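You operate a simulated robot arm through the tools that you are given. There is no shell and no other tool. Be economical: measure what you need, move in short steps, check, and stop when the job is done.

You are at the controls of a simulated two-armed robot. One attempt, no reset.

## Task
Set the white clip angle's rivet in the rivet squeezer with one squeeze, then lay it on the purple mat.
Fine: one hand holds the squeezer's handle while its knob is turned shut and open again.

Only the result counts: the job must be done as asked and must still hold three seconds after the hand-in. Knocking over, shifting, dropping, spilling or breaking anything else fails it.

## Robot
Two 7-joint arms with two-finger parallel grippers on one trunk, on a base that drives. Base frame: it is fixed to the floor where the robot stands at the start and does not move with it; the origin is under the middle of the robot, x ahead of it, y to its left, z up; the surface under the hand at the start is at about z = 760. Lengths are in mm, angles in degrees, forces in N, time in s.
The left shoulder is at the start at [77, 182, 1062], the right one opposite. With the tool pointing down near the work surface each hand reaches from about 300 to 760 mm from the robot's upright axis, wherever it stands, measured 20 degrees to its own side. Places, roughly: purple mat [700, 100, 800]; squeezer knob [500, 0, 800]; white clip angle (2x5x9 cm) [500, 200, 800]. Payload 3.91 kg a hand.
The TCP of each hand is the grasp point between the finger pads, 30 mm short of the fingertips. In the tool frame z runs along the fingers and y along their closing line. Largest opening 110 mm; finger width 20, thickness 10; the body of the gripper, 48 by 112 mm, starts 55 mm behind the TCP.
Orientation is that of the tool frame in the base frame, as a unit quaternion [x, y, z, w]. With the fingers straight down and closing along the base's y, the tool's x points along the base's -x, its y along +y and its z along -z.

## Interface
- The arms move only by the tool drive_tool. It takes "left_motion", "right_motion" or both (then of equal length, played together; a hand with none holds still); each is a list of rows, each a list of 7 numbers: the shift along the tool's x, y, z in mm, then the turn, a rotation vector about the tool's x, y, z in degrees, then the gripper command, from -1 (fully open) to 1 (shut), values between in proportion. In form: [[dx, dy, dz, wx, wy, wz, jaw], ...]. A call has 1 to 10 rows; each row is the pose to reach, as a shift and turn from the pose commanded when the call began, along the tool's axes at that moment. Each row takes 0.2 s and may step no farther than 50 mm and 8.6 degrees from the row before; otherwise, or with a gripper value out of range, the whole call is refused. Where a pose cannot be reached the arm comes as near as it can. A force on the tool above 50 N (or 10 N above the force at the start of the call, whichever is more), or a blocked arm, ends the call early, and 0.2 s more pass. Each finger travels about 72 mm/s and halts on what it meets, pressing with about 22 N; the grip force reading is that of the motor and also rises with nothing between the fingers. The clock runs only during rows and for 0.2 s after the last one: add rows that repeat a pose to give the fingers time. The reply holds the time, the measured pose of the TCP, the force on the tool along the base axes, the opening and the grip force, in the units named above and with some noise, with the torque about the TCP (base axes, N m) and any sound that the robot's microphone picked up.
- Cameras (640 x 400 px; columns grow to the right, rows downward): "scene" is now at [218.5, 28.2, 1237.7]; the picture's right is [0.34, -0.94, 0.00], its down [-0.62, -0.22, -0.76] and it looks along [0.71, 0.25, -0.65] (base axes); focal length 214 px, centre (320, 200). "left" rides on the left gripper at [73, -17, -103] in its tool frame; the picture's right is [0.23, 0.97, 0.00], its down [-0.76, 0.18, -0.62] and it looks along [-0.61, 0.14, 0.78] (tool axes); focal length 222 px, centre (320, 200). "right" rides on the right gripper at [72, 17, -103] in its tool frame; the picture's right is [-0.23, 0.97, 0.00], its down [-0.76, -0.18, -0.62] and it looks along [-0.61, -0.14, 0.78] (tool axes); focal length 222 px, centre (320, 200).
- camera(camera): a new picture of that camera. It takes no simulated time.
- lift_body(by): slides the trunk up (or, below 0, down) by that many mm; the arms and the scene camera ride with it, the base frame stays. It gives what a move gives, with no picture.
- base_move(legs): drives the robot by 1 to 6 legs, each [ahead, left, turn to the left] in mm, mm and degrees, along the robot's own axes; the way and the turn of a leg run together, so that a leg with both is an arc; at most 1500 mm and 180 degrees a leg. The arms and the cameras ride along, it lands a little off, and it stops where it bumps. It gives what a move gives.
- head_to(pan, tilt): turns the head with the scene camera to pan (to the left, within 80 degrees either way) and tilt (down, from -29 to 69), counted from straight ahead of the robot. It gives what a move gives.
- point_at(camera, pixels): for up to 12 pixels [column, row] of the newest picture of that camera ("zoom" is the newest enlarged one), the place [x, y, z] in the base frame of the surface seen there, good to about 3 mm. It takes no simulated time.
- inspect(camera, box): a new picture of the part [left, top, right, bottom] of that camera's present view, enlarged. It takes no simulated time.
- finish_job(): hands the job in; it is judged then, once.

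Keep the steps short. Do not move on a guess: measure, check each grasp and each placing, and mend mistakes. In all there are 80 turns and 58 pictures (those below and enlarged ones count). Leave the grippers open and the arms clear of the work at the hand-in unless told otherwise, and finish with a single line.

The tools are called after "Call:" by a JSON object that holds its "api" and its "payload". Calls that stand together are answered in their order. drive_tool: Moves the arms, as the interface text tells. Its arguments: {"type":"object","properties":{"left_motion":{"type":"array","items":{"type":"array","items":{"type":"number"}}},"right_motion":{"type":"array","items":{"type":"array","items":{"type":"number"}}}},"required":[]} The other tools are called the same way: lift_body (by) slides the trunk up or down; base_move (legs) drives the base; head_to (pan, tilt) turns the head that bears the scene camera; camera (camera) takes a picture; point_at (camera, pixels) gives the place of the surface under pixels of a picture; inspect (camera, box) takes an enlarged picture of a part of a camera's view; finish_job () hands the job in.

At the start:

```text
time_s: 0.0
left_tcp_pos: [394.4, 284.2, 1143.1]
left_tcp_rot: [-0.001, 1.0, 0.0, 0.0]
left_force: [-0.3, 0.3, 0.1]
left_torque: [-0.01, -0.01, 0.02]
left_opening: 110.0
left_finger_force: 0.0
right_tcp_pos: [452.4, -91.4, 1110.8]
right_tcp_rot: [0.0, 1.0, 0.0, 0.0]
right_force: [0.0, 0.0, 0.5]
right_torque: [0.0, 0.03, 0.03]
right_opening: 110.0
right_finger_force: 0.0
trunk travel left (down, up): [-325.0, 189.0]
robot x, y, heading: [-2.7, 0.8, 0.0]
head pan, tilt: [19.6, 40.9]
```

scene: 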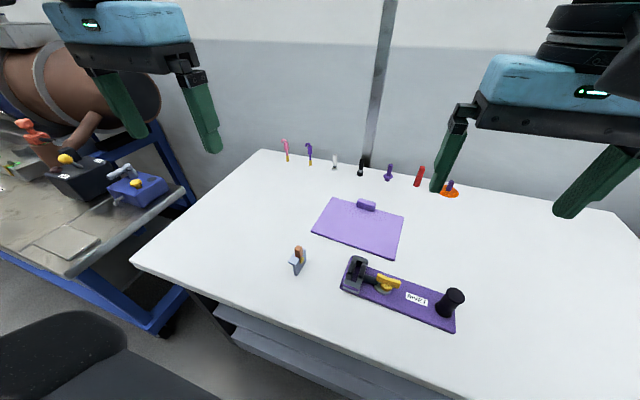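
right: 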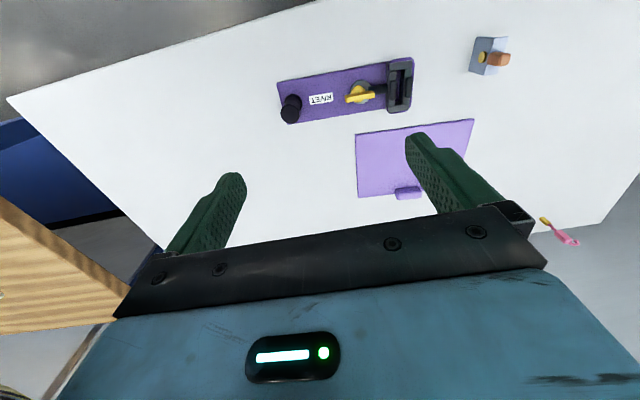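
left: 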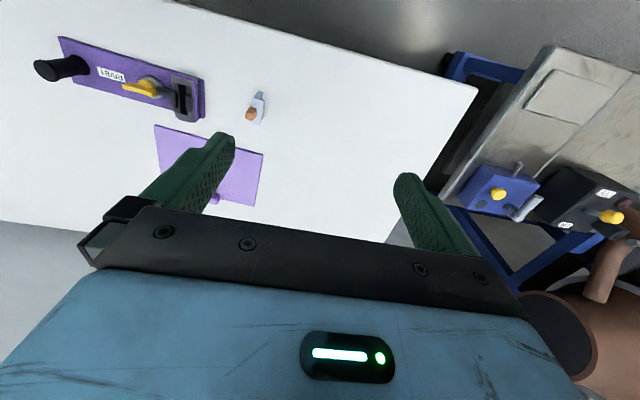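

I see the squeezer (scene 340-465, 255-330), the clip at (298,260), the mat at (360,228). I take enlarged views of squeezer and clip first.

Call:
{"api": "inspect", "payload": {"camera": "scene", "box": [330, 240, 480, 334]}}

Call:
{"api": "inspect", "payload": {"camera": "scene", "box": [260, 230, 340, 280]}}

Call:
{"api": "inspect", "payload": {"camera": "right", "box": [270, 20, 530, 182]}}

Call:
{"api": "point_at", "payload": {"camera": "scene", "pixels": [[298, 247], [298, 262], [296, 273], [355, 261], [354, 285], [372, 277], [387, 283], [396, 286], [454, 294], [447, 311], [340, 225], [300, 290]]}}

```text
4.26 times, centred on (405, 287) of scene
```

zoom: 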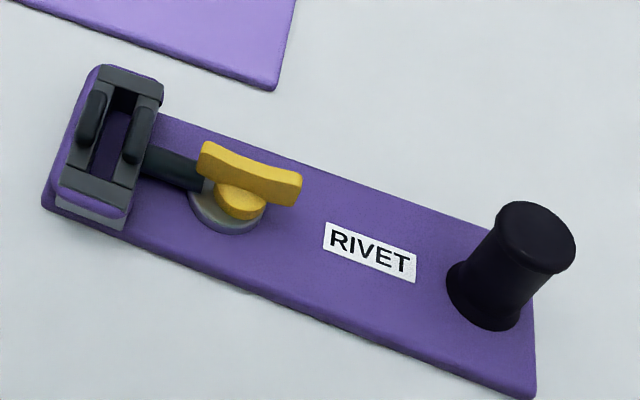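

```text
8.00 times, centred on (300, 255) of scene
```

zoom: 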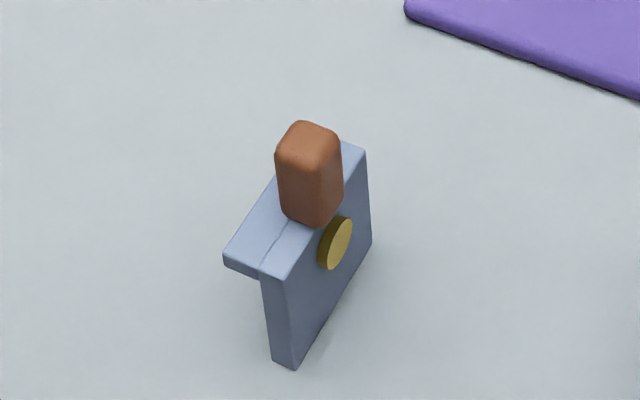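

```text
2.46 times, centred on (400, 101) of right
```

zoom: 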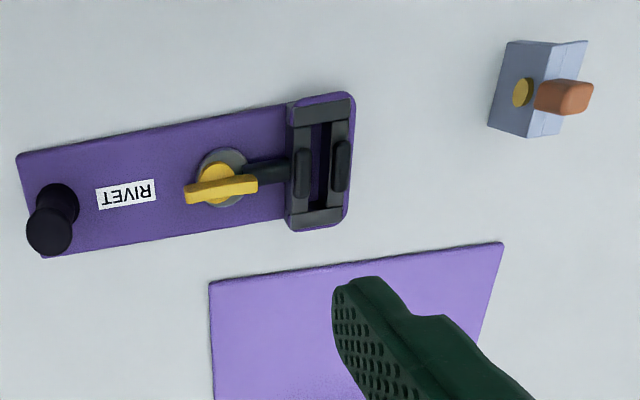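

```text
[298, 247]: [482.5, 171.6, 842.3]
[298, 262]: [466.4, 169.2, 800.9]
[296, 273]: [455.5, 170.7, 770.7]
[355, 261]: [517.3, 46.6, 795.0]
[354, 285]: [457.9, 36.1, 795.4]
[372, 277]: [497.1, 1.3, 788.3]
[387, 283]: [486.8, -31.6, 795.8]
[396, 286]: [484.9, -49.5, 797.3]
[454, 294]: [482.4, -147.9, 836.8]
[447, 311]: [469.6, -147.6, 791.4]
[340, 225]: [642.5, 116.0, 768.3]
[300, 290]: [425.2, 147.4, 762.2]
```

The zoom of the right camera shows slot, pads, knob and handle; I measure those on it.

Call:
{"api": "point_at", "payload": {"camera": "zoom", "pixels": [[302, 114], [345, 110], [300, 218], [340, 212], [303, 172], [341, 165], [322, 145], [190, 195], [252, 184], [216, 172], [50, 235], [268, 172]]}}

Call:
{"api": "point_at", "payload": {"camera": "zoom", "pixels": [[18, 160], [42, 255], [350, 96], [522, 92], [505, 110], [545, 75], [583, 95], [508, 45], [585, 44], [530, 136], [490, 122], [235, 158]]}}

```text
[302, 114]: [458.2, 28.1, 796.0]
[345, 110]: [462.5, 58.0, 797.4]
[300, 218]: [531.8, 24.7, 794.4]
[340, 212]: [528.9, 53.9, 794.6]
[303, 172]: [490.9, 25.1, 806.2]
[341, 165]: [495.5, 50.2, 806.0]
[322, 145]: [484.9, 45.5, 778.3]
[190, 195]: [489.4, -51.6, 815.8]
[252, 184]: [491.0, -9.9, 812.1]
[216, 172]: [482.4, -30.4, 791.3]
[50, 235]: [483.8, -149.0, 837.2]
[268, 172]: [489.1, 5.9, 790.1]
```

```text
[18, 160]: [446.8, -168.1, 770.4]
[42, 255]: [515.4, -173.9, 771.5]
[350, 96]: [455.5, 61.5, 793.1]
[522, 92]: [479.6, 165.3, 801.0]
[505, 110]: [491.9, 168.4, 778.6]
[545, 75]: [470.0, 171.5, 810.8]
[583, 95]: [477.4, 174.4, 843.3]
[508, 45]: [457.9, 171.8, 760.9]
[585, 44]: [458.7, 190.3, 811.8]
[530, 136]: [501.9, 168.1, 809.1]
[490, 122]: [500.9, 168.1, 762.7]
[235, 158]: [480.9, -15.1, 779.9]
```

Clip plate spans x 456–502 at y≈168, z 760–811, with the flange to y≈190 and brown grip at (477,174) z 811–843. Slot pads are at y 25 and 50. I lower the left hand to get a closer look at the clip.

Call:
{"api": "drive_tool", "payload": {"left_motion": [[-1, -19, 38, 0, 0, 0, -1], [-2, -38, 77, 0, 0, 0, -1], [-3, -56, 115, 0, 0, 0, -1], [-4, -75, 154, 0, 0, 0, -1], [-5, -94, 193, 0, 0, 0, -1]]}}

Call:
{"api": "camera", "payload": {"camera": "left"}}

```text
time_s: 1.2
left_tcp_pos: [401.4, 190.1, 949.8]
left_tcp_rot: [-0.002, 1.0, 0.0, 0.0]
left_force: [0.1, 0.8, -0.2]
left_torque: [0.02, 0.02, 0.02]
left_opening: 110.0
left_finger_force: 0.0
right_tcp_pos: [453.1, -91.6, 1110.1]
right_tcp_rot: [0.0, 1.0, -0.001, 0.0]
right_force: [1.2, 0.3, -0.4]
right_torque: [0.01, -0.02, -0.01]
right_opening: 110.2
right_finger_force: 0.2
trunk travel left (down, up): [-325.0, 189.0]
robot x, y, heading: [-0.3, -4.5, 0.1]
head pan, tilt: [19.6, 40.9]
```

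```text
51 pictures are left
```

left: 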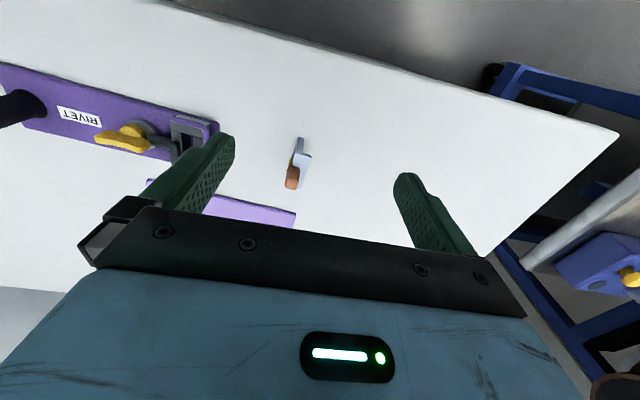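

The clip is at (298,165). I enlarge it and the squeezer's slot at (190,130).

Call:
{"api": "inspect", "payload": {"camera": "left", "box": [90, 100, 250, 200]}}

Call:
{"api": "inspect", "payload": {"camera": "left", "box": [258, 130, 338, 200]}}

```text
4.00 times, centred on (170, 150) of left
```

zoom: 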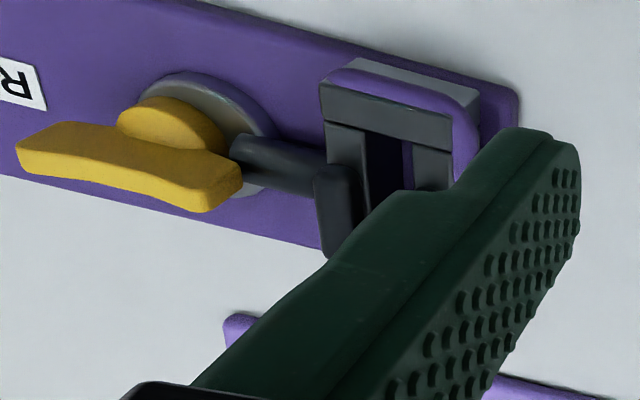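

```text
5.71 times, centred on (298, 165) of left
```

zoom: 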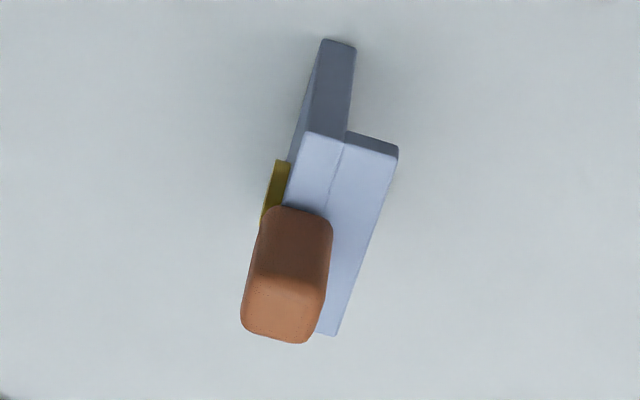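

Call:
{"api": "point_at", "payload": {"camera": "zoom", "pixels": [[320, 42], [352, 46], [308, 138], [342, 140], [395, 152], [332, 332], [270, 180], [250, 300], [318, 300], [295, 330], [290, 285], [325, 225]]}}

```text
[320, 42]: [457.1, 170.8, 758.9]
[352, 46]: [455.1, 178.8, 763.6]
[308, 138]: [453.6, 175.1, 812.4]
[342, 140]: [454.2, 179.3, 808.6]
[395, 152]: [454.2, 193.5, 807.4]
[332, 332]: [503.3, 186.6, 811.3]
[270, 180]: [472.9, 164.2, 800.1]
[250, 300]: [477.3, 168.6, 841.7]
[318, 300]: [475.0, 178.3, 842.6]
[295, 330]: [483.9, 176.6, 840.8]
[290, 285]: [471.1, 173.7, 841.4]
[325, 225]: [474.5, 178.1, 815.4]
```

Clip grip centre ≈ (478,173), z 811–843, yaw ≈ −3.5°, like the squeezer. I align the left hand above it, then go down to TCP z≈880 and check.

Call:
{"api": "drive_tool", "payload": {"left_motion": [[-38, -9, 0, 0, 0, 1.7, -0.3], [-76.6, -17, 0, 0, 0, 3.5, -0.3], [-76.6, -17, 35, 0, 0, 3.5, -0.3], [-76.6, -17, 70, 0, 0, 3.5, -0.3], [-76.6, -17, 70, 0, 0, 3.5, -0.3]]}}

Call:
{"api": "camera", "payload": {"camera": "left"}}

Call:
{"api": "inspect", "payload": {"camera": "scene", "box": [240, 180, 400, 280]}}

```text
time_s: 2.4
left_tcp_pos: [476.3, 173.5, 882.5]
left_tcp_rot: [0.029, 1.0, -0.001, 0.001]
left_force: [-0.1, 0.1, -0.6]
left_torque: [0.02, 0.01, 0.04]
left_opening: 71.5
left_finger_force: 0.0
right_tcp_pos: [451.0, -92.1, 1111.0]
right_tcp_rot: [0.0, 1.0, 0.0, 0.0]
right_force: [-0.4, 0.4, 0.4]
right_torque: [-0.01, 0.03, 0.02]
right_opening: 110.0
right_finger_force: 0.0
trunk travel left (down, up): [-325.0, 189.0]
robot x, y, heading: [-0.6, -2.9, -0.0]
head pan, tilt: [19.6, 40.9]
```

```text
48 pictures are left
```

left: 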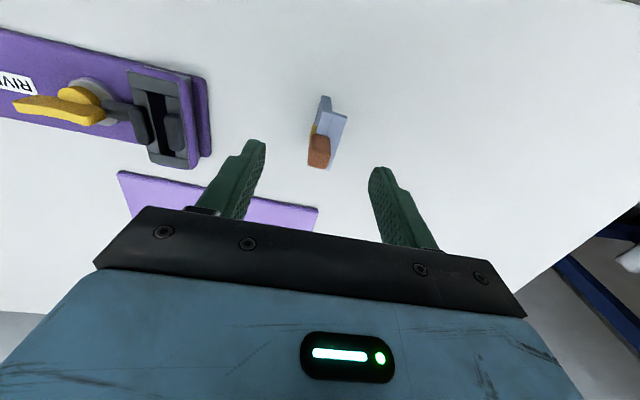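

```text
4.00 times, centred on (320, 230) of scene
```

zoom: 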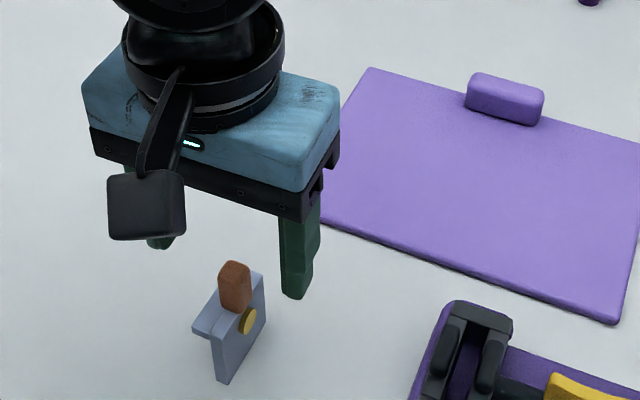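

The hand is above the grip. The left view also shows the slot clearly at (165,120), so I enlarge and measure it.

Call:
{"api": "inspect", "payload": {"camera": "left", "box": [50, 55, 220, 175]}}

```text
3.33 times, centred on (135, 115) of left
```

zoom: 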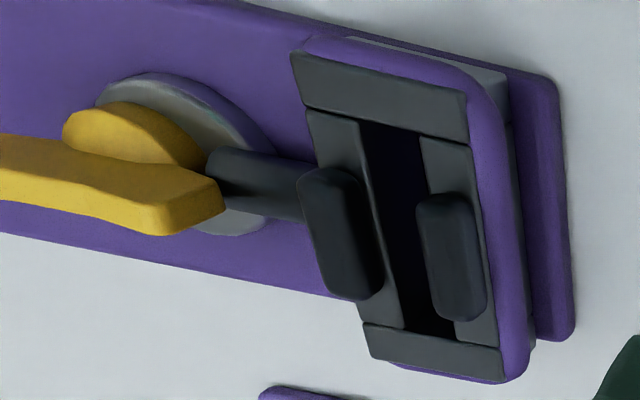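

Call:
{"api": "point_at", "payload": {"camera": "zoom", "pixels": [[330, 178], [345, 290], [450, 205], [462, 310], [380, 150], [400, 230], [425, 325], [385, 290], [350, 140], [450, 155], [330, 80], [420, 350]]}}

Call:
{"api": "point_at", "payload": {"camera": "zoom", "pixels": [[365, 180], [370, 270], [425, 230], [430, 290], [362, 128], [425, 145], [400, 318], [455, 330], [545, 200], [210, 200], [270, 165], [110, 130]]}}

```text
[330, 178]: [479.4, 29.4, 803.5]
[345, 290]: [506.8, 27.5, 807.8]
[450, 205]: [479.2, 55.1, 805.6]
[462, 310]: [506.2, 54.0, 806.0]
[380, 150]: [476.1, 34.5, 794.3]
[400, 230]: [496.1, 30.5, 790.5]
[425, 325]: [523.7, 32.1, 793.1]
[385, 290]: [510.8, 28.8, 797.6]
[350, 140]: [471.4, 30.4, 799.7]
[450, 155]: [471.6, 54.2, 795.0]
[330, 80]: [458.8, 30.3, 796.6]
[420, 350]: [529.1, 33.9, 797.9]
```

```text
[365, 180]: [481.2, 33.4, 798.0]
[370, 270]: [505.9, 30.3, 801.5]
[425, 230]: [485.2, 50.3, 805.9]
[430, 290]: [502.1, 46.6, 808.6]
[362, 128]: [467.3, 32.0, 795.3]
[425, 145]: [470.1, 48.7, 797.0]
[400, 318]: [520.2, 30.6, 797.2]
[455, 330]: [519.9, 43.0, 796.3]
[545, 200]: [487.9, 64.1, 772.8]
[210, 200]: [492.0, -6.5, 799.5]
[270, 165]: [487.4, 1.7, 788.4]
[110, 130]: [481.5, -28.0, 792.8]
```

Slot (between rails, top z≈796) spans y≈32–47, x≈467–523; jaws at x≈477–510 reach z≈807. Clip fits with its flange above the +y jaw. Now I go down and grip the brown handle.

Call:
{"api": "drive_tool", "payload": {"left_motion": [[-1, 0, 20, 0, 0, 0, -0.3], [-1, 0, 37, 0, 0, 0, -0.3], [-1, 0, 37, 0, 0, 0, 0.3], [-1, 0, 37, 0, 0, 0, 1], [-1, 0, 37, 0, 0, 0, 1], [-1, 0, 37, 0, 0, 0, 1], [-1, 0, 37, 0, 0, 0, 1]]}}

Call:
{"api": "inspect", "payload": {"camera": "scene", "box": [260, 200, 340, 280]}}

```text
time_s: 4.0
left_tcp_pos: [478.6, 173.2, 843.8]
left_tcp_rot: [0.03, 1.0, 0.0, 0.0]
left_force: [0.5, 0.5, 0.1]
left_torque: [0.0, 0.02, -0.01]
left_opening: 15.7
left_finger_force: 22.5
right_tcp_pos: [450.9, -92.4, 1111.2]
right_tcp_rot: [0.0, 1.0, 0.001, 0.0]
right_force: [1.0, 1.0, 0.0]
right_torque: [-0.03, 0.0, -0.02]
right_opening: 109.8
right_finger_force: 0.0
trunk travel left (down, up): [-325.0, 189.0]
robot x, y, heading: [0.9, 2.0, -0.0]
head pan, tilt: [19.6, 40.9]
```

```text
5.00 times, centred on (300, 240) of scene
```

zoom: 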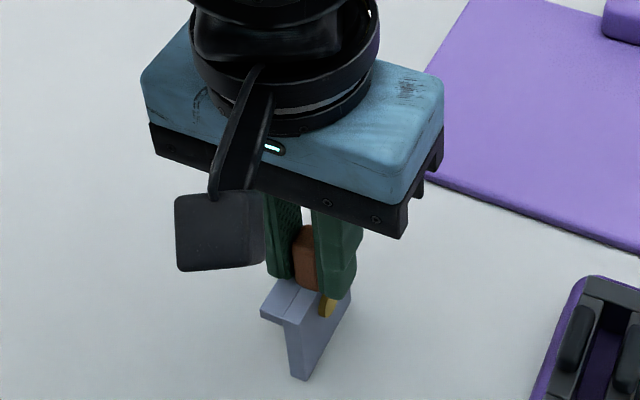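

Gripped (opening 15.7 mm, 22.5 N). I lift 100 mm.

Call:
{"api": "drive_tool", "payload": {"left_motion": [[0, 0, -25, 0, 0, 0, 1], [0, 0, -50, 0, 0, 0, 1], [0, 0, -75, 0, 0, 0, 1], [0, 0, -100, 0, 0, 0, 1]]}}

Call:
{"api": "camera", "payload": {"camera": "right"}}

Call:
{"api": "camera", "payload": {"camera": "left"}}

```text
time_s: 5.0
left_tcp_pos: [477.4, 173.3, 945.3]
left_tcp_rot: [0.031, 1.0, 0.0, 0.0]
left_force: [-0.7, -1.1, -0.7]
left_torque: [0.0, -0.03, 0.0]
left_opening: 15.4
left_finger_force: 22.5
right_tcp_pos: [451.1, -92.1, 1110.7]
right_tcp_rot: [0.0, 1.0, 0.0, 0.0]
right_force: [-0.1, -0.2, -1.0]
right_torque: [-0.03, -0.01, 0.0]
right_opening: 110.2
right_finger_force: 0.1
trunk travel left (down, up): [-325.0, 189.0]
robot x, y, heading: [0.0, 2.4, -0.0]
head pan, tilt: [19.6, 40.9]
```

```text
44 pictures are left
```

right: 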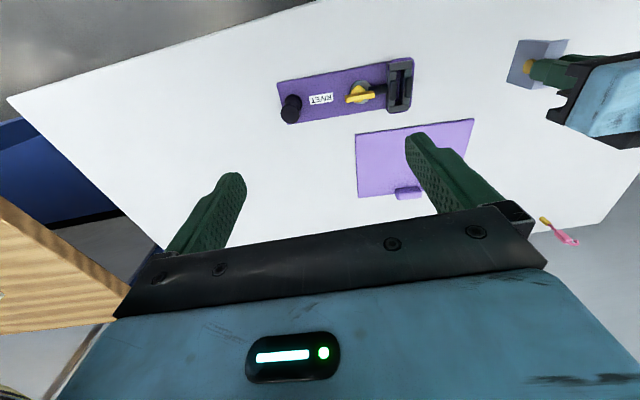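

```text
43 pictures are left
```

left: 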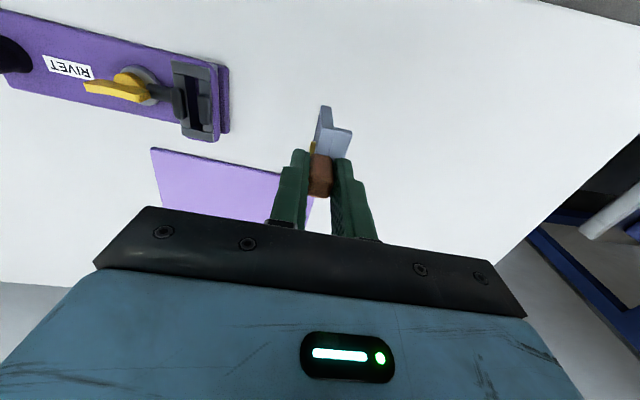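

The clip is held. I measure it in the hand from both views.

Call:
{"api": "inspect", "payload": {"camera": "left", "box": [280, 90, 376, 210]}}

Call:
{"api": "inspect", "payload": {"camera": "scene", "box": [250, 140, 350, 260]}}

```text
3.33 times, centred on (328, 150) of left
```

zoom: 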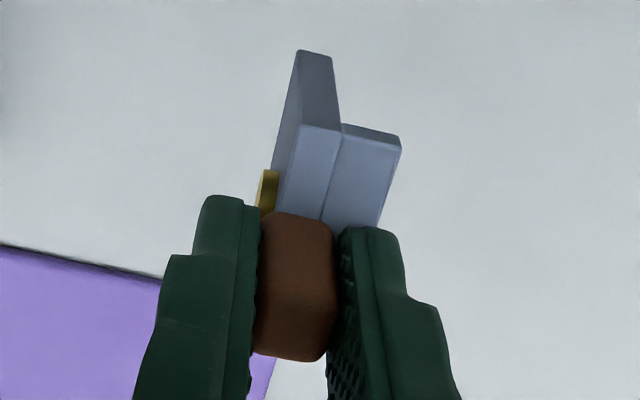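

```text
3.33 times, centred on (300, 200) of scene
```

zoom: 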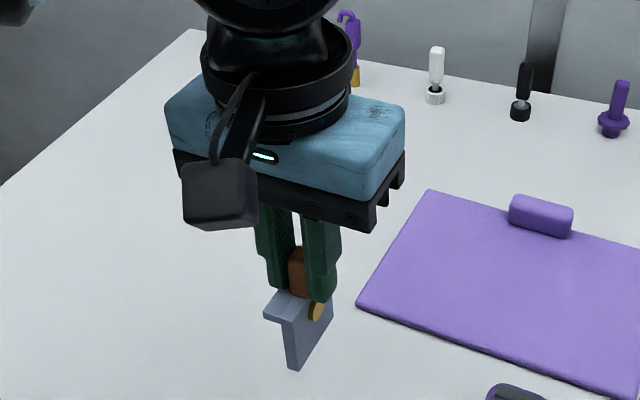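

Call:
{"api": "point_at", "payload": {"camera": "left", "pixels": [[322, 106.5], [330, 108], [323.5, 129.5], [332.5, 130.5], [350.5, 132.5], [311.8, 145.5], [345, 154], [321.4, 165], [327, 118], [340, 140]]}}

Call:
{"api": "point_at", "payload": {"camera": "zoom", "pixels": [[283, 325], [302, 322], [289, 366], [299, 366], [316, 311], [331, 310], [268, 314], [327, 338], [298, 345], [320, 330]]}}

```text
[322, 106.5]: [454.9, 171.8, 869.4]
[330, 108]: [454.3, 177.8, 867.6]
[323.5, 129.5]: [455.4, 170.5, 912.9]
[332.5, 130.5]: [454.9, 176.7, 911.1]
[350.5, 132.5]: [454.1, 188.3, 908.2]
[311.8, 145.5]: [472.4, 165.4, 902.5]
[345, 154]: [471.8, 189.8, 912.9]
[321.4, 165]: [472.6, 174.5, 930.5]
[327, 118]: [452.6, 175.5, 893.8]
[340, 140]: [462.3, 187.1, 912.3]
```

```text
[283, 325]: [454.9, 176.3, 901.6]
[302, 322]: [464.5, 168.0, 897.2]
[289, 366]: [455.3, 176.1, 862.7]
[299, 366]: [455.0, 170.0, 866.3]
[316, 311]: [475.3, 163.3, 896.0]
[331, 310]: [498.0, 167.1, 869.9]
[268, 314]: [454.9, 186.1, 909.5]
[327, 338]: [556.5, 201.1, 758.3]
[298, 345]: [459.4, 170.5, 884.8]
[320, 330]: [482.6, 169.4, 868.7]
```

In the hand: plate centre ≈ TCP y, rivet at TCP z −45, rivet head out to TCP y −9, plate bottom TCP −83. I move the clip above the slot at height, TCP (494, 42, 945), and the right hand out of the way to −y.

Call:
{"api": "drive_tool", "payload": {"left_motion": [[-5, -26, 0, 0, 0, 0, 1], [-10, -52, 0, 0, 0, 0, 1], [-15, -78, 0, 0, 0, 0, 1], [-20, -104, 0, 0, 0, 0, 1], [-24.7, -130, 0, 0, 0, 0, 1], [-24.7, -130, 0, 0, 0, 0, 1]], "right_motion": [[0, -30, 0, 0, 0, 0, -1], [0, -60, 0, 0, 0, 0, -1], [0, -90, 0, 0, 0, 0, -1], [0, -110, 0, 0, 0, 0, -1], [0, -110, 0, 0, 0, 0, -1], [0, -110, 0, 0, 0, 0, -1]]}}

Call:
{"api": "inspect", "payload": {"camera": "left", "box": [260, 60, 420, 200]}}

Call:
{"api": "inspect", "payload": {"camera": "scene", "box": [310, 190, 450, 310]}}

```text
time_s: 6.4
left_tcp_pos: [488.8, 127.9, 946.0]
left_tcp_rot: [0.029, 1.0, 0.0, 0.0]
left_force: [0.6, 0.8, -1.1]
left_torque: [-0.02, -0.01, 0.01]
left_opening: 15.4
left_finger_force: 22.1
left hand out of reach, approached as far as the arm can: row 2, 3, 4, 5, 6
right_tcp_pos: [450.8, -202.9, 1110.8]
right_tcp_rot: [0.0, 1.0, 0.0, 0.0]
right_force: [0.1, 0.0, 0.5]
right_torque: [0.0, -0.01, -0.01]
right_opening: 110.1
right_finger_force: 0.0
trunk travel left (down, up): [-325.0, 189.0]
robot x, y, heading: [1.1, 4.6, -0.2]
head pan, tilt: [19.6, 40.9]
```

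```text
2.86 times, centred on (340, 130) of left
```

zoom: 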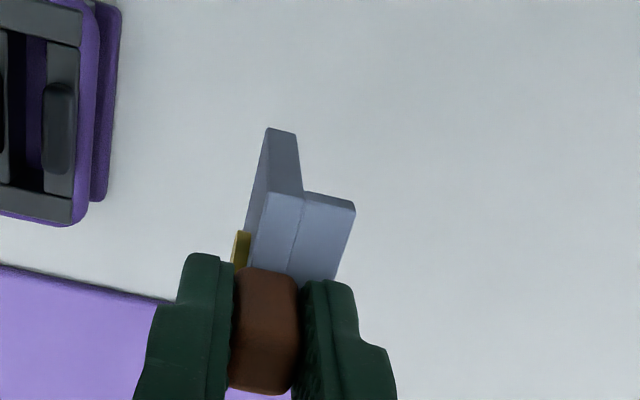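

```text
3.33 times, centred on (380, 250) of scene
```

zoom: 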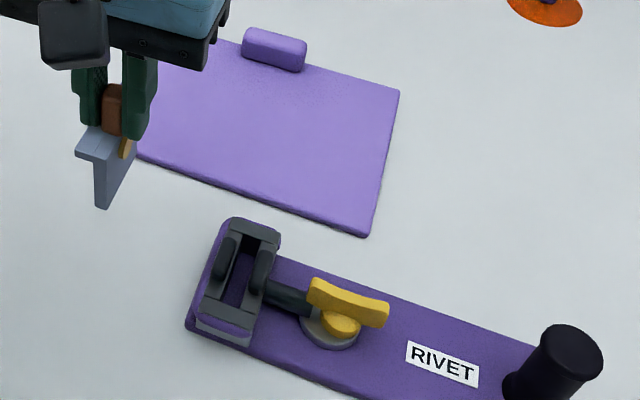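

The left arm can't get so far inward from here (stopped at y 128). Working further out should free it up, so I'll drive the base back. First I look to the right side for obstacles.

Call:
{"api": "head_to", "payload": {"pan": -75, "tilt": 45}}

Call:
{"api": "camera", "payload": {"camera": "scene"}}

```text
time_s: 8.1
left_tcp_pos: [489.6, 128.1, 945.9]
left_tcp_rot: [0.03, 1.0, 0.0, 0.001]
left_force: [-1.0, -0.7, -1.2]
left_torque: [0.0, -0.01, 0.01]
left_opening: 15.8
left_finger_force: 22.0
right_tcp_pos: [450.7, -202.4, 1110.7]
right_tcp_rot: [0.0, 1.0, -0.001, 0.0]
right_force: [0.5, -1.3, 0.5]
right_torque: [0.03, -0.01, 0.0]
right_opening: 109.9
right_finger_force: 0.0
trunk travel left (down, up): [-325.0, 189.0]
robot x, y, heading: [0.1, -2.4, 0.1]
head pan, tilt: [-75.0, 45.0]
```

```text
38 pictures are left
```

scene: 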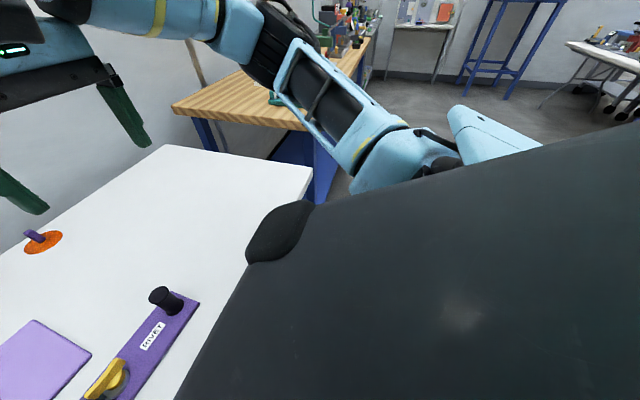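

The right side is clear. I drive back 130 mm and 60 mm to the right.

Call:
{"api": "base_move", "payload": {"legs": [[-130, -60, 0]]}}

Call:
{"api": "head_to", "payload": {"pan": 5, "tilt": 40}}

```text
time_s: 9.4
left_tcp_pos: [358.4, 68.3, 945.6]
left_tcp_rot: [0.03, 1.0, 0.0, 0.001]
left_force: [0.7, 0.0, -0.7]
left_torque: [0.04, 0.02, -0.01]
left_opening: 15.7
left_finger_force: 22.4
right_tcp_pos: [320.7, -262.7, 1111.2]
right_tcp_rot: [0.0, 1.0, 0.0, 0.0]
right_force: [-0.5, -0.4, 0.5]
right_torque: [-0.02, -0.04, 0.0]
right_opening: 110.0
right_finger_force: 0.0
trunk travel left (down, up): [-325.0, 189.0]
robot x, y, heading: [-127.0, -60.3, -0.2]
head pan, tilt: [-75.0, 45.0]
```

```text
time_s: 11.0
left_tcp_pos: [358.1, 67.4, 945.2]
left_tcp_rot: [0.03, 1.0, 0.0, 0.001]
left_force: [0.6, -1.1, -1.4]
left_torque: [-0.02, 0.0, 0.01]
left_opening: 15.7
left_finger_force: 21.8
right_tcp_pos: [320.7, -261.3, 1109.5]
right_tcp_rot: [0.0, 1.0, 0.0, 0.0]
right_force: [0.0, 0.2, 0.4]
right_torque: [-0.02, 0.02, -0.03]
right_opening: 110.1
right_finger_force: 0.1
trunk travel left (down, up): [-325.0, 189.0]
robot x, y, heading: [-130.8, -61.2, 0.0]
head pan, tilt: [5.0, 40.0]
```

I test a small forward step to check the commanded pose agrees with the measured one.

Call:
{"api": "drive_tool", "payload": {"left_motion": [[-20, 0, 0, 0, 0, 0, 1], [-40, 0, 0, 0, 0, 0, 1]]}}

```text
time_s: 11.6
left_tcp_pos: [370.9, 73.0, 947.9]
left_tcp_rot: [0.027, 1.0, -0.002, 0.001]
left_force: [-0.6, -0.1, -0.9]
left_torque: [0.0, 0.01, -0.01]
left_opening: 16.0
left_finger_force: 21.9
left hand out of reach, approached as far as the arm can: row 1, 2
right_tcp_pos: [320.8, -261.6, 1111.2]
right_tcp_rot: [0.0, 1.0, 0.0, 0.0]
right_force: [-0.9, -0.1, -0.3]
right_torque: [0.0, 0.0, -0.01]
right_opening: 109.9
right_finger_force: 0.0
trunk travel left (down, up): [-325.0, 189.0]
robot x, y, heading: [-130.9, -59.7, 0.0]
head pan, tilt: [5.0, 40.0]
```

Call:
{"api": "drive_tool", "payload": {"left_motion": [[-20, 30, 0, 0, 0, 0, 1], [-50, 60, 0, 0, 0, 0, 1], [-80, 60, 0, 0, 0, 0, 1]]}}

```text
time_s: 12.4
left_tcp_pos: [457.3, 132.3, 945.4]
left_tcp_rot: [0.03, 1.0, -0.001, -0.001]
left_force: [0.0, -0.4, -0.4]
left_torque: [0.0, 0.0, 0.01]
left_opening: 15.7
left_finger_force: 21.7
left hand out of reach, approached as far as the arm can: row 3
right_tcp_pos: [323.3, -262.1, 1109.6]
right_tcp_rot: [0.0, 1.0, -0.001, -0.001]
right_force: [1.1, 0.8, -0.1]
right_torque: [-0.01, 0.07, 0.0]
right_opening: 110.1
right_finger_force: 0.0
trunk travel left (down, up): [-325.0, 189.0]
robot x, y, heading: [-128.8, -58.7, 0.0]
head pan, tilt: [5.0, 40.0]
```

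It reaches better lower relative to the shoulder, it seems. I raise the trunk 150 mm, then bring the left hand back down to this height.

Call:
{"api": "lift_body", "payload": {"by": 150}}

Call:
{"api": "drive_tool", "payload": {"left_motion": [[0, 0, 30, 0, 0, 0, 1], [0, 0, 60, 0, 0, 0, 1], [0, 0, 90, 0, 0, 0, 1], [0, 0, 120, 0, 0, 0, 1], [0, 0, 150, 0, 0, 0, 1]]}}

Call:
{"api": "drive_tool", "payload": {"left_motion": [[0, -25, 0, 0, 0, 0, 1], [0, -50, 0, 0, 0, 0, 1]]}}

```text
time_s: 14.1
left_tcp_pos: [425.1, 132.8, 1246.0]
left_tcp_rot: [0.028, 0.99, 0.004, 0.137]
left_force: [0.2, 0.2, -1.1]
left_torque: [0.03, 0.02, 0.01]
left_opening: 15.5
left_finger_force: 22.1
right_tcp_pos: [322.3, -261.5, 1260.0]
right_tcp_rot: [0.0, 1.0, 0.0, -0.002]
right_force: [-0.5, -0.4, -0.3]
right_torque: [0.02, 0.02, 0.02]
right_opening: 110.1
right_finger_force: 0.0
trunk travel left (down, up): [-475.0, 39.0]
robot x, y, heading: [-128.4, -59.3, -0.2]
head pan, tilt: [5.0, 40.0]
```

```text
time_s: 15.3
left_tcp_pos: [466.3, 132.5, 1103.4]
left_tcp_rot: [0.028, 0.99, 0.004, 0.137]
left_force: [0.1, -0.1, -1.3]
left_torque: [0.01, 0.03, 0.04]
left_opening: 15.6
left_finger_force: 22.4
right_tcp_pos: [322.3, -260.7, 1260.1]
right_tcp_rot: [0.0, 1.0, 0.0, -0.001]
right_force: [-0.1, -0.1, 0.9]
right_torque: [-0.03, 0.02, -0.02]
right_opening: 109.8
right_finger_force: 0.1
trunk travel left (down, up): [-475.0, 39.0]
robot x, y, heading: [-130.4, -59.7, 0.1]
head pan, tilt: [5.0, 40.0]
```

```text
time_s: 15.9
left_tcp_pos: [439.8, 107.5, 1099.4]
left_tcp_rot: [0.028, 0.99, 0.003, 0.138]
left_force: [-0.1, -0.3, -0.3]
left_torque: [-0.06, 0.0, 0.0]
left_opening: 15.8
left_finger_force: 22.0
left hand out of reach, approached as far as the arm can: row 1, 2
right_tcp_pos: [320.6, -262.1, 1260.7]
right_tcp_rot: [0.0, 1.0, 0.001, 0.0]
right_force: [-0.1, 0.5, -0.1]
right_torque: [0.02, 0.01, 0.01]
right_opening: 110.1
right_finger_force: 0.1
trunk travel left (down, up): [-475.0, 39.0]
robot x, y, heading: [-130.4, -59.0, 0.3]
head pan, tilt: [5.0, 40.0]
```

The arm tilted 16° and rose on the lift (it was at a limit). I bring it straight down and level it again.

Call:
{"api": "drive_tool", "payload": {"left_motion": [[9, 10, 31, 0, 0, 0, 1], [18, 20, 62, 0, 0, 0, 1], [27, 20, 94, 0, 4, 0, 1], [36, 20, 125, 0, 8, 0, 1], [36, 20, 125, 0, 15.9, 0, 1], [36, 20, 125, 0, 15.9, 0, 1]]}}

```text
time_s: 17.3
left_tcp_pos: [416.6, 152.6, 977.4]
left_tcp_rot: [0.028, 1.0, 0.007, -0.001]
left_force: [1.1, 0.0, -1.1]
left_torque: [-0.02, 0.0, 0.0]
left_opening: 15.5
left_finger_force: 22.2
left hand out of reach, approached as far as the arm can: row 4, 5, 6
right_tcp_pos: [322.1, -262.8, 1260.9]
right_tcp_rot: [0.001, 1.0, 0.0, 0.0]
right_force: [0.7, -0.7, -0.7]
right_torque: [0.0, 0.01, -0.03]
right_opening: 110.1
right_finger_force: 0.0
trunk travel left (down, up): [-475.0, 39.0]
robot x, y, heading: [-128.6, -58.5, -0.1]
head pan, tilt: [5.0, 40.0]
```

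Still limited. I look at the arm's posture with the scene camera.

Call:
{"api": "head_to", "payload": {"pan": 30, "tilt": 25}}

Call:
{"api": "camera", "payload": {"camera": "scene"}}

```text
time_s: 18.2
left_tcp_pos: [417.3, 151.8, 977.5]
left_tcp_rot: [0.028, 1.0, 0.007, 0.001]
left_force: [0.8, 0.0, -0.7]
left_torque: [0.01, 0.01, 0.03]
left_opening: 15.5
left_finger_force: 22.4
right_tcp_pos: [321.3, -261.7, 1260.7]
right_tcp_rot: [0.0, 1.0, 0.0, 0.0]
right_force: [0.6, 0.6, 0.5]
right_torque: [0.01, 0.0, 0.01]
right_opening: 109.9
right_finger_force: 0.0
trunk travel left (down, up): [-475.0, 39.0]
robot x, y, heading: [-130.9, -58.5, 0.2]
head pan, tilt: [30.0, 25.0]
```

```text
37 pictures are left
```

scene: 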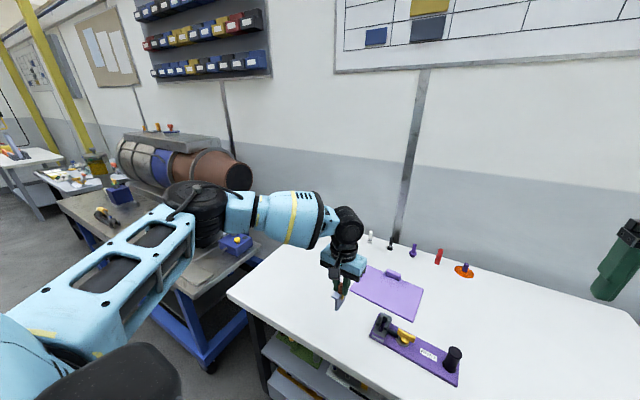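

The elbow is far out to the left. I go back to the proven working zone: raise the hand and draw it in, then lower the trunk.

Call:
{"api": "drive_tool", "payload": {"left_motion": [[15, 5, -30, 0, 0, 0, 1], [30, 10, -60, 0, 0, 0, 1], [45, 10, -90, 0, 0, 0, 1], [60, 10, -120, 0, 0, 0, 1], [60, 10, -150, 0, 0, 0, 1], [60, 10, -150, 0, 0, 0, 1]]}}

Call:
{"api": "lift_body", "payload": {"by": -150}}

```text
time_s: 19.6
left_tcp_pos: [357.5, 164.0, 1128.8]
left_tcp_rot: [0.028, 1.0, 0.008, -0.001]
left_force: [0.0, -0.5, -1.0]
left_torque: [-0.01, 0.01, -0.02]
left_opening: 15.6
left_finger_force: 22.1
right_tcp_pos: [321.2, -262.4, 1259.7]
right_tcp_rot: [0.0, 1.0, 0.001, 0.0]
right_force: [0.5, 0.8, -0.1]
right_torque: [0.02, 0.01, 0.01]
right_opening: 109.9
right_finger_force: 0.0
trunk travel left (down, up): [-475.0, 39.0]
robot x, y, heading: [-129.8, -54.6, -0.1]
head pan, tilt: [30.0, 25.0]
```

```text
time_s: 21.4
left_tcp_pos: [357.5, 164.7, 979.7]
left_tcp_rot: [0.028, 1.0, 0.008, 0.0]
left_force: [0.4, 0.1, -0.6]
left_torque: [-0.01, 0.05, 0.0]
left_opening: 15.6
left_finger_force: 22.2
right_tcp_pos: [321.0, -261.3, 1110.0]
right_tcp_rot: [0.0, 1.0, 0.0, 0.0]
right_force: [0.5, 0.3, -0.1]
right_torque: [-0.01, 0.03, 0.01]
right_opening: 110.0
right_finger_force: 0.1
trunk travel left (down, up): [-325.0, 189.0]
robot x, y, heading: [-129.9, -57.4, -0.1]
head pan, tilt: [30.0, 25.0]
```

Good, level and free. I drive to about (−20, −131) so the slot lies in the left hand's good zone; the clip bottom (≈z 897) clears everything.

Call:
{"api": "base_move", "payload": {"legs": [[110, -73, 0]]}}

Call:
{"api": "head_to", "payload": {"pan": 15, "tilt": 45}}

Call:
{"api": "drive_tool", "payload": {"left_motion": [[-10, -15, 0, 0, 0, 0, 1], [-20, -30, 0, 0, 0, 0, 1]]}}

```text
time_s: 22.7
left_tcp_pos: [467.1, 92.4, 978.9]
left_tcp_rot: [0.027, 1.0, 0.008, -0.001]
left_force: [-0.4, 0.8, -1.4]
left_torque: [0.02, 0.02, 0.01]
left_opening: 15.4
left_finger_force: 22.0
right_tcp_pos: [430.7, -334.3, 1110.0]
right_tcp_rot: [0.001, 1.0, 0.0, -0.001]
right_force: [0.4, -0.3, -0.2]
right_torque: [-0.02, 0.05, 0.02]
right_opening: 109.8
right_finger_force: 0.1
trunk travel left (down, up): [-325.0, 189.0]
robot x, y, heading: [-18.6, -130.0, -0.1]
head pan, tilt: [30.0, 25.0]
```

```text
time_s: 23.5
left_tcp_pos: [466.9, 92.7, 978.8]
left_tcp_rot: [0.027, 1.0, 0.007, 0.0]
left_force: [0.3, 0.4, -1.2]
left_torque: [0.01, -0.01, 0.0]
left_opening: 15.5
left_finger_force: 21.7
right_tcp_pos: [430.9, -334.4, 1110.3]
right_tcp_rot: [0.0, 1.0, 0.001, 0.0]
right_force: [-0.9, 0.0, -0.6]
right_torque: [0.0, 0.02, 0.03]
right_opening: 110.1
right_finger_force: 0.1
trunk travel left (down, up): [-325.0, 189.0]
robot x, y, heading: [-19.8, -128.8, 0.0]
head pan, tilt: [15.0, 45.0]
```

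```text
time_s: 24.1
left_tcp_pos: [486.2, 61.4, 979.5]
left_tcp_rot: [0.027, 1.0, 0.007, 0.0]
left_force: [0.1, 0.8, -1.2]
left_torque: [0.0, 0.03, 0.0]
left_opening: 15.7
left_finger_force: 22.7
right_tcp_pos: [432.3, -333.3, 1110.8]
right_tcp_rot: [0.0, 1.0, 0.0, 0.001]
right_force: [0.0, 0.2, -0.3]
right_torque: [-0.01, 0.0, 0.04]
right_opening: 109.9
right_finger_force: 0.0
trunk travel left (down, up): [-325.0, 189.0]
robot x, y, heading: [-16.5, -133.2, -0.0]
head pan, tilt: [15.0, 45.0]
```

Reach is fine now. I level the small roll, move to (494, 42) and down to TCP z 915 (plate bottom ≈832, above jaws), then look.

Call:
{"api": "drive_tool", "payload": {"left_motion": [[-4.5, -9.5, 0, 0.4, 0, 0.15, 1], [-8.9, -18.9, 20, 0.86, 0, 0.3, 1], [-8.9, -18.9, 42, 0.86, 0, 0.3, 1], [-8.9, -18.9, 64, 0.86, 0, 0.3, 1], [-8.9, -18.9, 64, 0.86, 0, 0.3, 1]]}}

Call:
{"api": "inspect", "payload": {"camera": "left", "box": [240, 80, 400, 200]}}

Call:
{"api": "camera", "payload": {"camera": "scene"}}

```text
time_s: 25.3
left_tcp_pos: [493.6, 43.1, 913.7]
left_tcp_rot: [0.029, 1.0, 0.0, 0.001]
left_force: [0.2, 0.1, -1.2]
left_torque: [-0.01, 0.03, 0.01]
left_opening: 15.5
left_finger_force: 21.8
right_tcp_pos: [429.3, -333.6, 1110.6]
right_tcp_rot: [0.0, 1.0, 0.0, -0.001]
right_force: [-0.4, -0.2, -1.1]
right_torque: [0.0, 0.01, 0.01]
right_opening: 110.0
right_finger_force: 0.1
trunk travel left (down, up): [-325.0, 189.0]
robot x, y, heading: [-20.1, -133.3, 0.3]
head pan, tilt: [15.0, 45.0]
```

```text
3.33 times, centred on (320, 140) of left
```

zoom: 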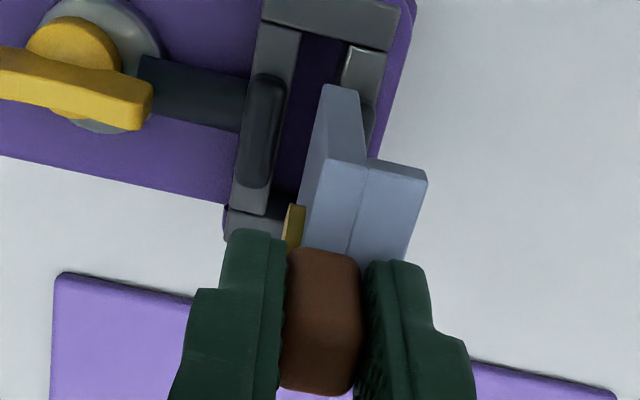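

```text
35 pictures are left
```

scene: 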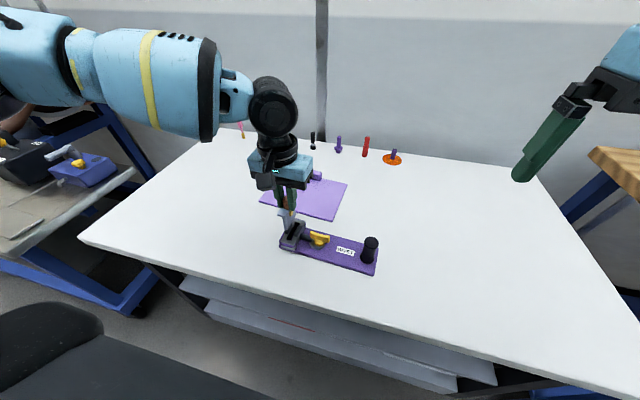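

Call:
{"api": "point_at", "payload": {"camera": "zoom", "pixels": [[294, 42], [264, 205], [350, 55], [356, 80], [320, 60], [305, 140], [275, 100], [262, 170], [325, 92], [354, 95], [330, 165], [362, 170]]}}

Call:
{"api": "inspect", "payload": {"camera": "scene", "box": [260, 190, 340, 260]}}

```text
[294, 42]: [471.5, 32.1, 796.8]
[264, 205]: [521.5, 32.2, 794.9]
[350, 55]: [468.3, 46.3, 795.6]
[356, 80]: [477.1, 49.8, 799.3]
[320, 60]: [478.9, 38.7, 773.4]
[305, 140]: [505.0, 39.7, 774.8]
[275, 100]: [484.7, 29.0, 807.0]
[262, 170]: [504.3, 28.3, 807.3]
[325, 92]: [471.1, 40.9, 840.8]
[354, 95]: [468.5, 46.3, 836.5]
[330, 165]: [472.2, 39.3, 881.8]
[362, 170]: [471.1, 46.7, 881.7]
```

```text
5.71 times, centred on (300, 225) of scene
```

zoom: 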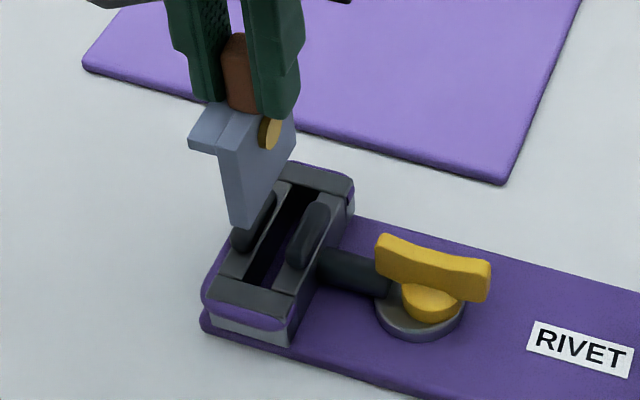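

Slot floor is about z 773. I need the rivet height against the jaws precisely, so I zoom in tightly.

Call:
{"api": "inspect", "payload": {"camera": "scene", "box": [280, 198, 312, 242]}}

Call:
{"api": "point_at", "payload": {"camera": "zoom", "pixels": [[320, 100], [330, 180], [340, 140]]}}

```text
9.09 times, centred on (296, 220) of scene
```

zoom: 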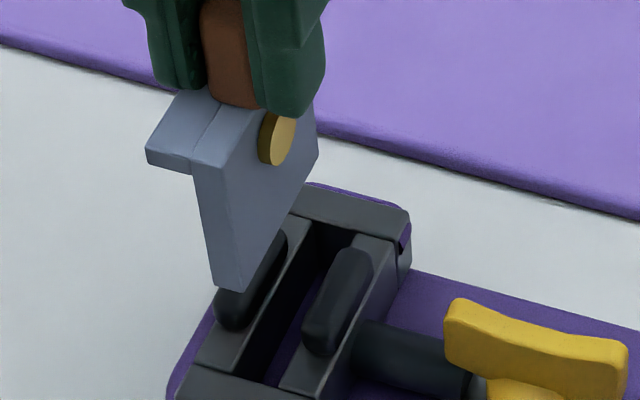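

```text
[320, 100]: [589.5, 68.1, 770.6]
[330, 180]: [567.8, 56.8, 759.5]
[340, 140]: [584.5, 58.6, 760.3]
```

Call:
{"api": "point_at", "payload": {"camera": "zoom", "pixels": [[287, 119], [283, 140], [278, 161], [262, 145], [222, 172], [241, 287], [280, 190], [217, 284], [200, 165], [340, 270], [320, 335], [305, 345]]}}

Call:
{"api": "point_at", "payload": {"camera": "zoom", "pixels": [[225, 310], [270, 250], [285, 240], [310, 250], [290, 330], [270, 375], [365, 245], [340, 330], [300, 215], [240, 385], [345, 310], [420, 340]]}}

```text
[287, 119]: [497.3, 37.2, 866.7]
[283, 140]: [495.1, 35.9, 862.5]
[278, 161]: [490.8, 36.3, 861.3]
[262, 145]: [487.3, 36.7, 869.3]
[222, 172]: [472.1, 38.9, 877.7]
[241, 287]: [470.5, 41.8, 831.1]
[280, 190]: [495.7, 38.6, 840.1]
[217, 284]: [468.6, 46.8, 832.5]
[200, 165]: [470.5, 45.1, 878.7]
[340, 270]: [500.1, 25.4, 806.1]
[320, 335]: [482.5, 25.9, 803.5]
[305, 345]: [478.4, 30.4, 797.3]
```

```text
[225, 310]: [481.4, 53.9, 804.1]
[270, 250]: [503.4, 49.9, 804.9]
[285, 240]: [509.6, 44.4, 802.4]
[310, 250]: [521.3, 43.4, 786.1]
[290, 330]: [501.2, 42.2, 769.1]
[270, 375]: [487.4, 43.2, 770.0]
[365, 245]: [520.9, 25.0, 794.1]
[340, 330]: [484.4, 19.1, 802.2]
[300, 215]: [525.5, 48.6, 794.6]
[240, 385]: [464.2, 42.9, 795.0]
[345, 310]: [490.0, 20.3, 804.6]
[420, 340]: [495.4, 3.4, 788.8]
```

Rivet ≈35 mm above the plate bottom, so with the plate on the slot floor it lies at the jaw height. Laterally it lines up within 1–2 mm. I lower 40 mm with a −1 mm y correction.

Call:
{"api": "drive_tool", "payload": {"left_motion": [[0, -1, 12, 0, 0, 0, 1], [0, -1, 24, 0, 0, 0, 1], [0, -1, 34, 0, 0, 0, 1], [0, -1, 40, 0, 0, 0, 1], [0, -1, 40, 0, 0, 0, 1]]}}

Call:
{"api": "inspect", "payload": {"camera": "scene", "box": [280, 208, 312, 252]}}

Call:
{"api": "inspect", "payload": {"camera": "left", "box": [260, 80, 380, 180]}}

```text
time_s: 26.5
left_tcp_pos: [492.4, 40.6, 874.8]
left_tcp_rot: [0.03, 1.0, 0.0, 0.002]
left_force: [0.7, 1.2, 15.1]
left_torque: [0.09, -0.21, 0.01]
left_opening: 15.8
left_finger_force: 22.3
right_tcp_pos: [429.6, -333.8, 1110.8]
right_tcp_rot: [0.0, 1.0, 0.0, 0.002]
right_force: [0.5, -0.8, -0.2]
right_torque: [-0.04, 0.0, 0.0]
right_opening: 110.0
right_finger_force: 0.0
trunk travel left (down, up): [-325.0, 189.0]
robot x, y, heading: [-22.8, -128.4, 0.1]
head pan, tilt: [15.0, 45.0]
```

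```text
9.09 times, centred on (296, 230) of scene
```

zoom: 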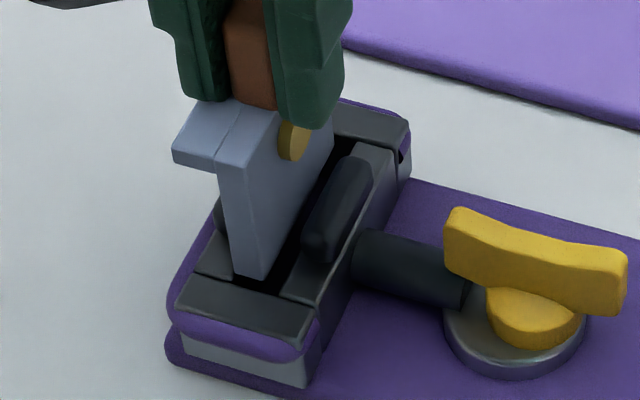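

```text
4.00 times, centred on (320, 130) of left
```

zoom: 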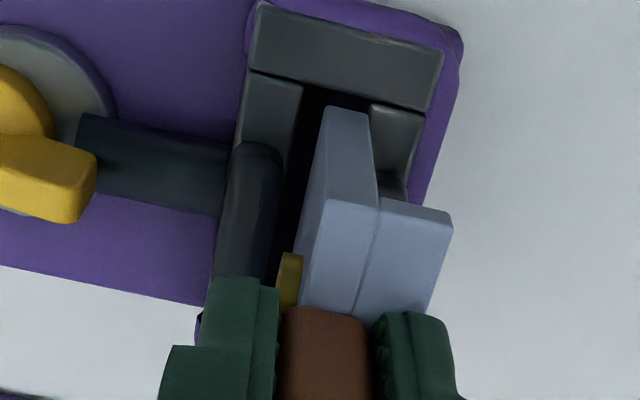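

Contact (15 N) with the plate bottom at ≈791: it sits too close to the +y rail, with a clear gap on the −y side in the left view. I back up 8 mm and measure the gaps.

Call:
{"api": "drive_tool", "payload": {"left_motion": [[0, 0, -4, 0, 0, 0, 1], [0, 0, -10, 0, 0, 0, 1], [0, 0, -10, 0, 0, 0, 1]]}}

Call:
{"api": "inspect", "payload": {"camera": "left", "box": [280, 90, 360, 150]}}

```text
time_s: 27.3
left_tcp_pos: [493.2, 41.2, 884.4]
left_tcp_rot: [0.031, 1.0, 0.0, -0.001]
left_force: [-1.1, -1.5, -0.2]
left_torque: [-0.01, -0.02, -0.01]
left_opening: 15.6
left_finger_force: 22.5
right_tcp_pos: [431.6, -333.8, 1110.8]
right_tcp_rot: [0.0, 1.0, 0.0, 0.0]
right_force: [-0.6, 0.4, 0.2]
right_torque: [0.03, 0.01, 0.06]
right_opening: 110.0
right_finger_force: 0.0
trunk travel left (down, up): [-325.0, 189.0]
robot x, y, heading: [-22.4, -133.0, 0.1]
head pan, tilt: [15.0, 45.0]
```

```text
6.67 times, centred on (320, 120) of left
```

zoom: 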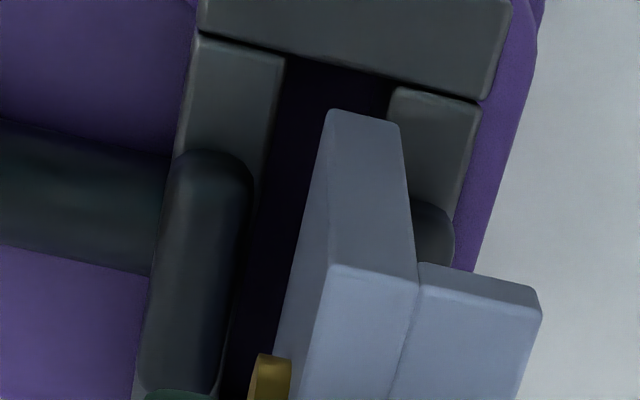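

The plate's bottom edge (columns 328–398) overlaps the +y rail edge (387), and the rivet head stands out ≈3 mm. I shift −2.5 mm in y and lower again.

Call:
{"api": "drive_tool", "payload": {"left_motion": [[0, -2.5, 0, 0, 0, 0, 1], [0, -2.5, 5, 0, 0, 0, 1], [0, -2.5, 10, 0, 0, 0, 1], [0, -2.5, 15, 0, 0, 0, 1], [0, -2.5, 15, 0, 0, 0, 1]]}}

Call:
{"api": "inspect", "payload": {"camera": "left", "box": [280, 90, 360, 150]}}

```text
time_s: 28.5
left_tcp_pos: [493.1, 39.5, 869.4]
left_tcp_rot: [0.029, 1.0, 0.001, 0.0]
left_force: [-0.3, -0.3, -1.2]
left_torque: [0.03, 0.02, 0.04]
left_opening: 15.9
left_finger_force: 22.4
right_tcp_pos: [430.7, -334.4, 1110.0]
right_tcp_rot: [0.0, 1.0, 0.0, 0.0]
right_force: [-0.4, 0.2, -0.2]
right_torque: [0.01, 0.02, -0.03]
right_opening: 109.8
right_finger_force: 0.0
trunk travel left (down, up): [-325.0, 189.0]
robot x, y, heading: [-19.0, -131.1, -0.0]
head pan, tilt: [15.0, 45.0]
```

```text
6.67 times, centred on (320, 120) of left
```

zoom: 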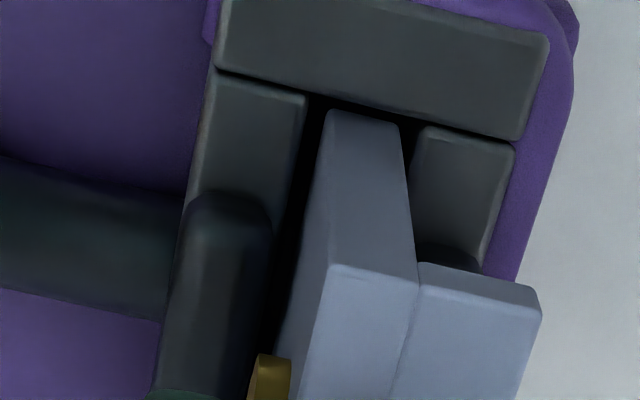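

It's in the slot without force. I nudge +0.5 mm (head clearance to the −y jaw) and lower in small steps.

Call:
{"api": "drive_tool", "payload": {"left_motion": [[0, 0.6, 0, 0, 0, 0, 1], [0, 0.6, 3, 0, 0, 0, 1], [0, 0.6, 6, 0, 0, 0, 1], [0, 0.6, 9, 0, 0, 0, 1], [0, 0.6, 9, 0, 0, 0, 1]]}}

Call:
{"api": "inspect", "payload": {"camera": "scene", "box": [280, 208, 312, 252]}}

```text
time_s: 29.7
left_tcp_pos: [492.9, 40.0, 860.2]
left_tcp_rot: [0.03, 1.0, 0.0, 0.0]
left_force: [-0.2, 1.4, 0.0]
left_torque: [0.04, 0.02, 0.01]
left_opening: 15.6
left_finger_force: 22.0
right_tcp_pos: [431.6, -333.4, 1109.8]
right_tcp_rot: [0.001, 1.0, 0.0, 0.001]
right_force: [0.0, 0.2, 0.5]
right_torque: [-0.01, -0.01, 0.0]
right_opening: 109.9
right_finger_force: 0.1
trunk travel left (down, up): [-325.0, 189.0]
robot x, y, heading: [-20.7, -129.3, -0.0]
head pan, tilt: [15.0, 45.0]
```

```text
9.09 times, centred on (296, 230) of scene
```

zoom: 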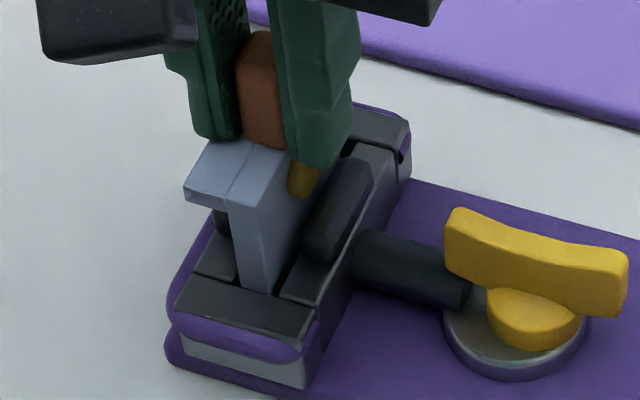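

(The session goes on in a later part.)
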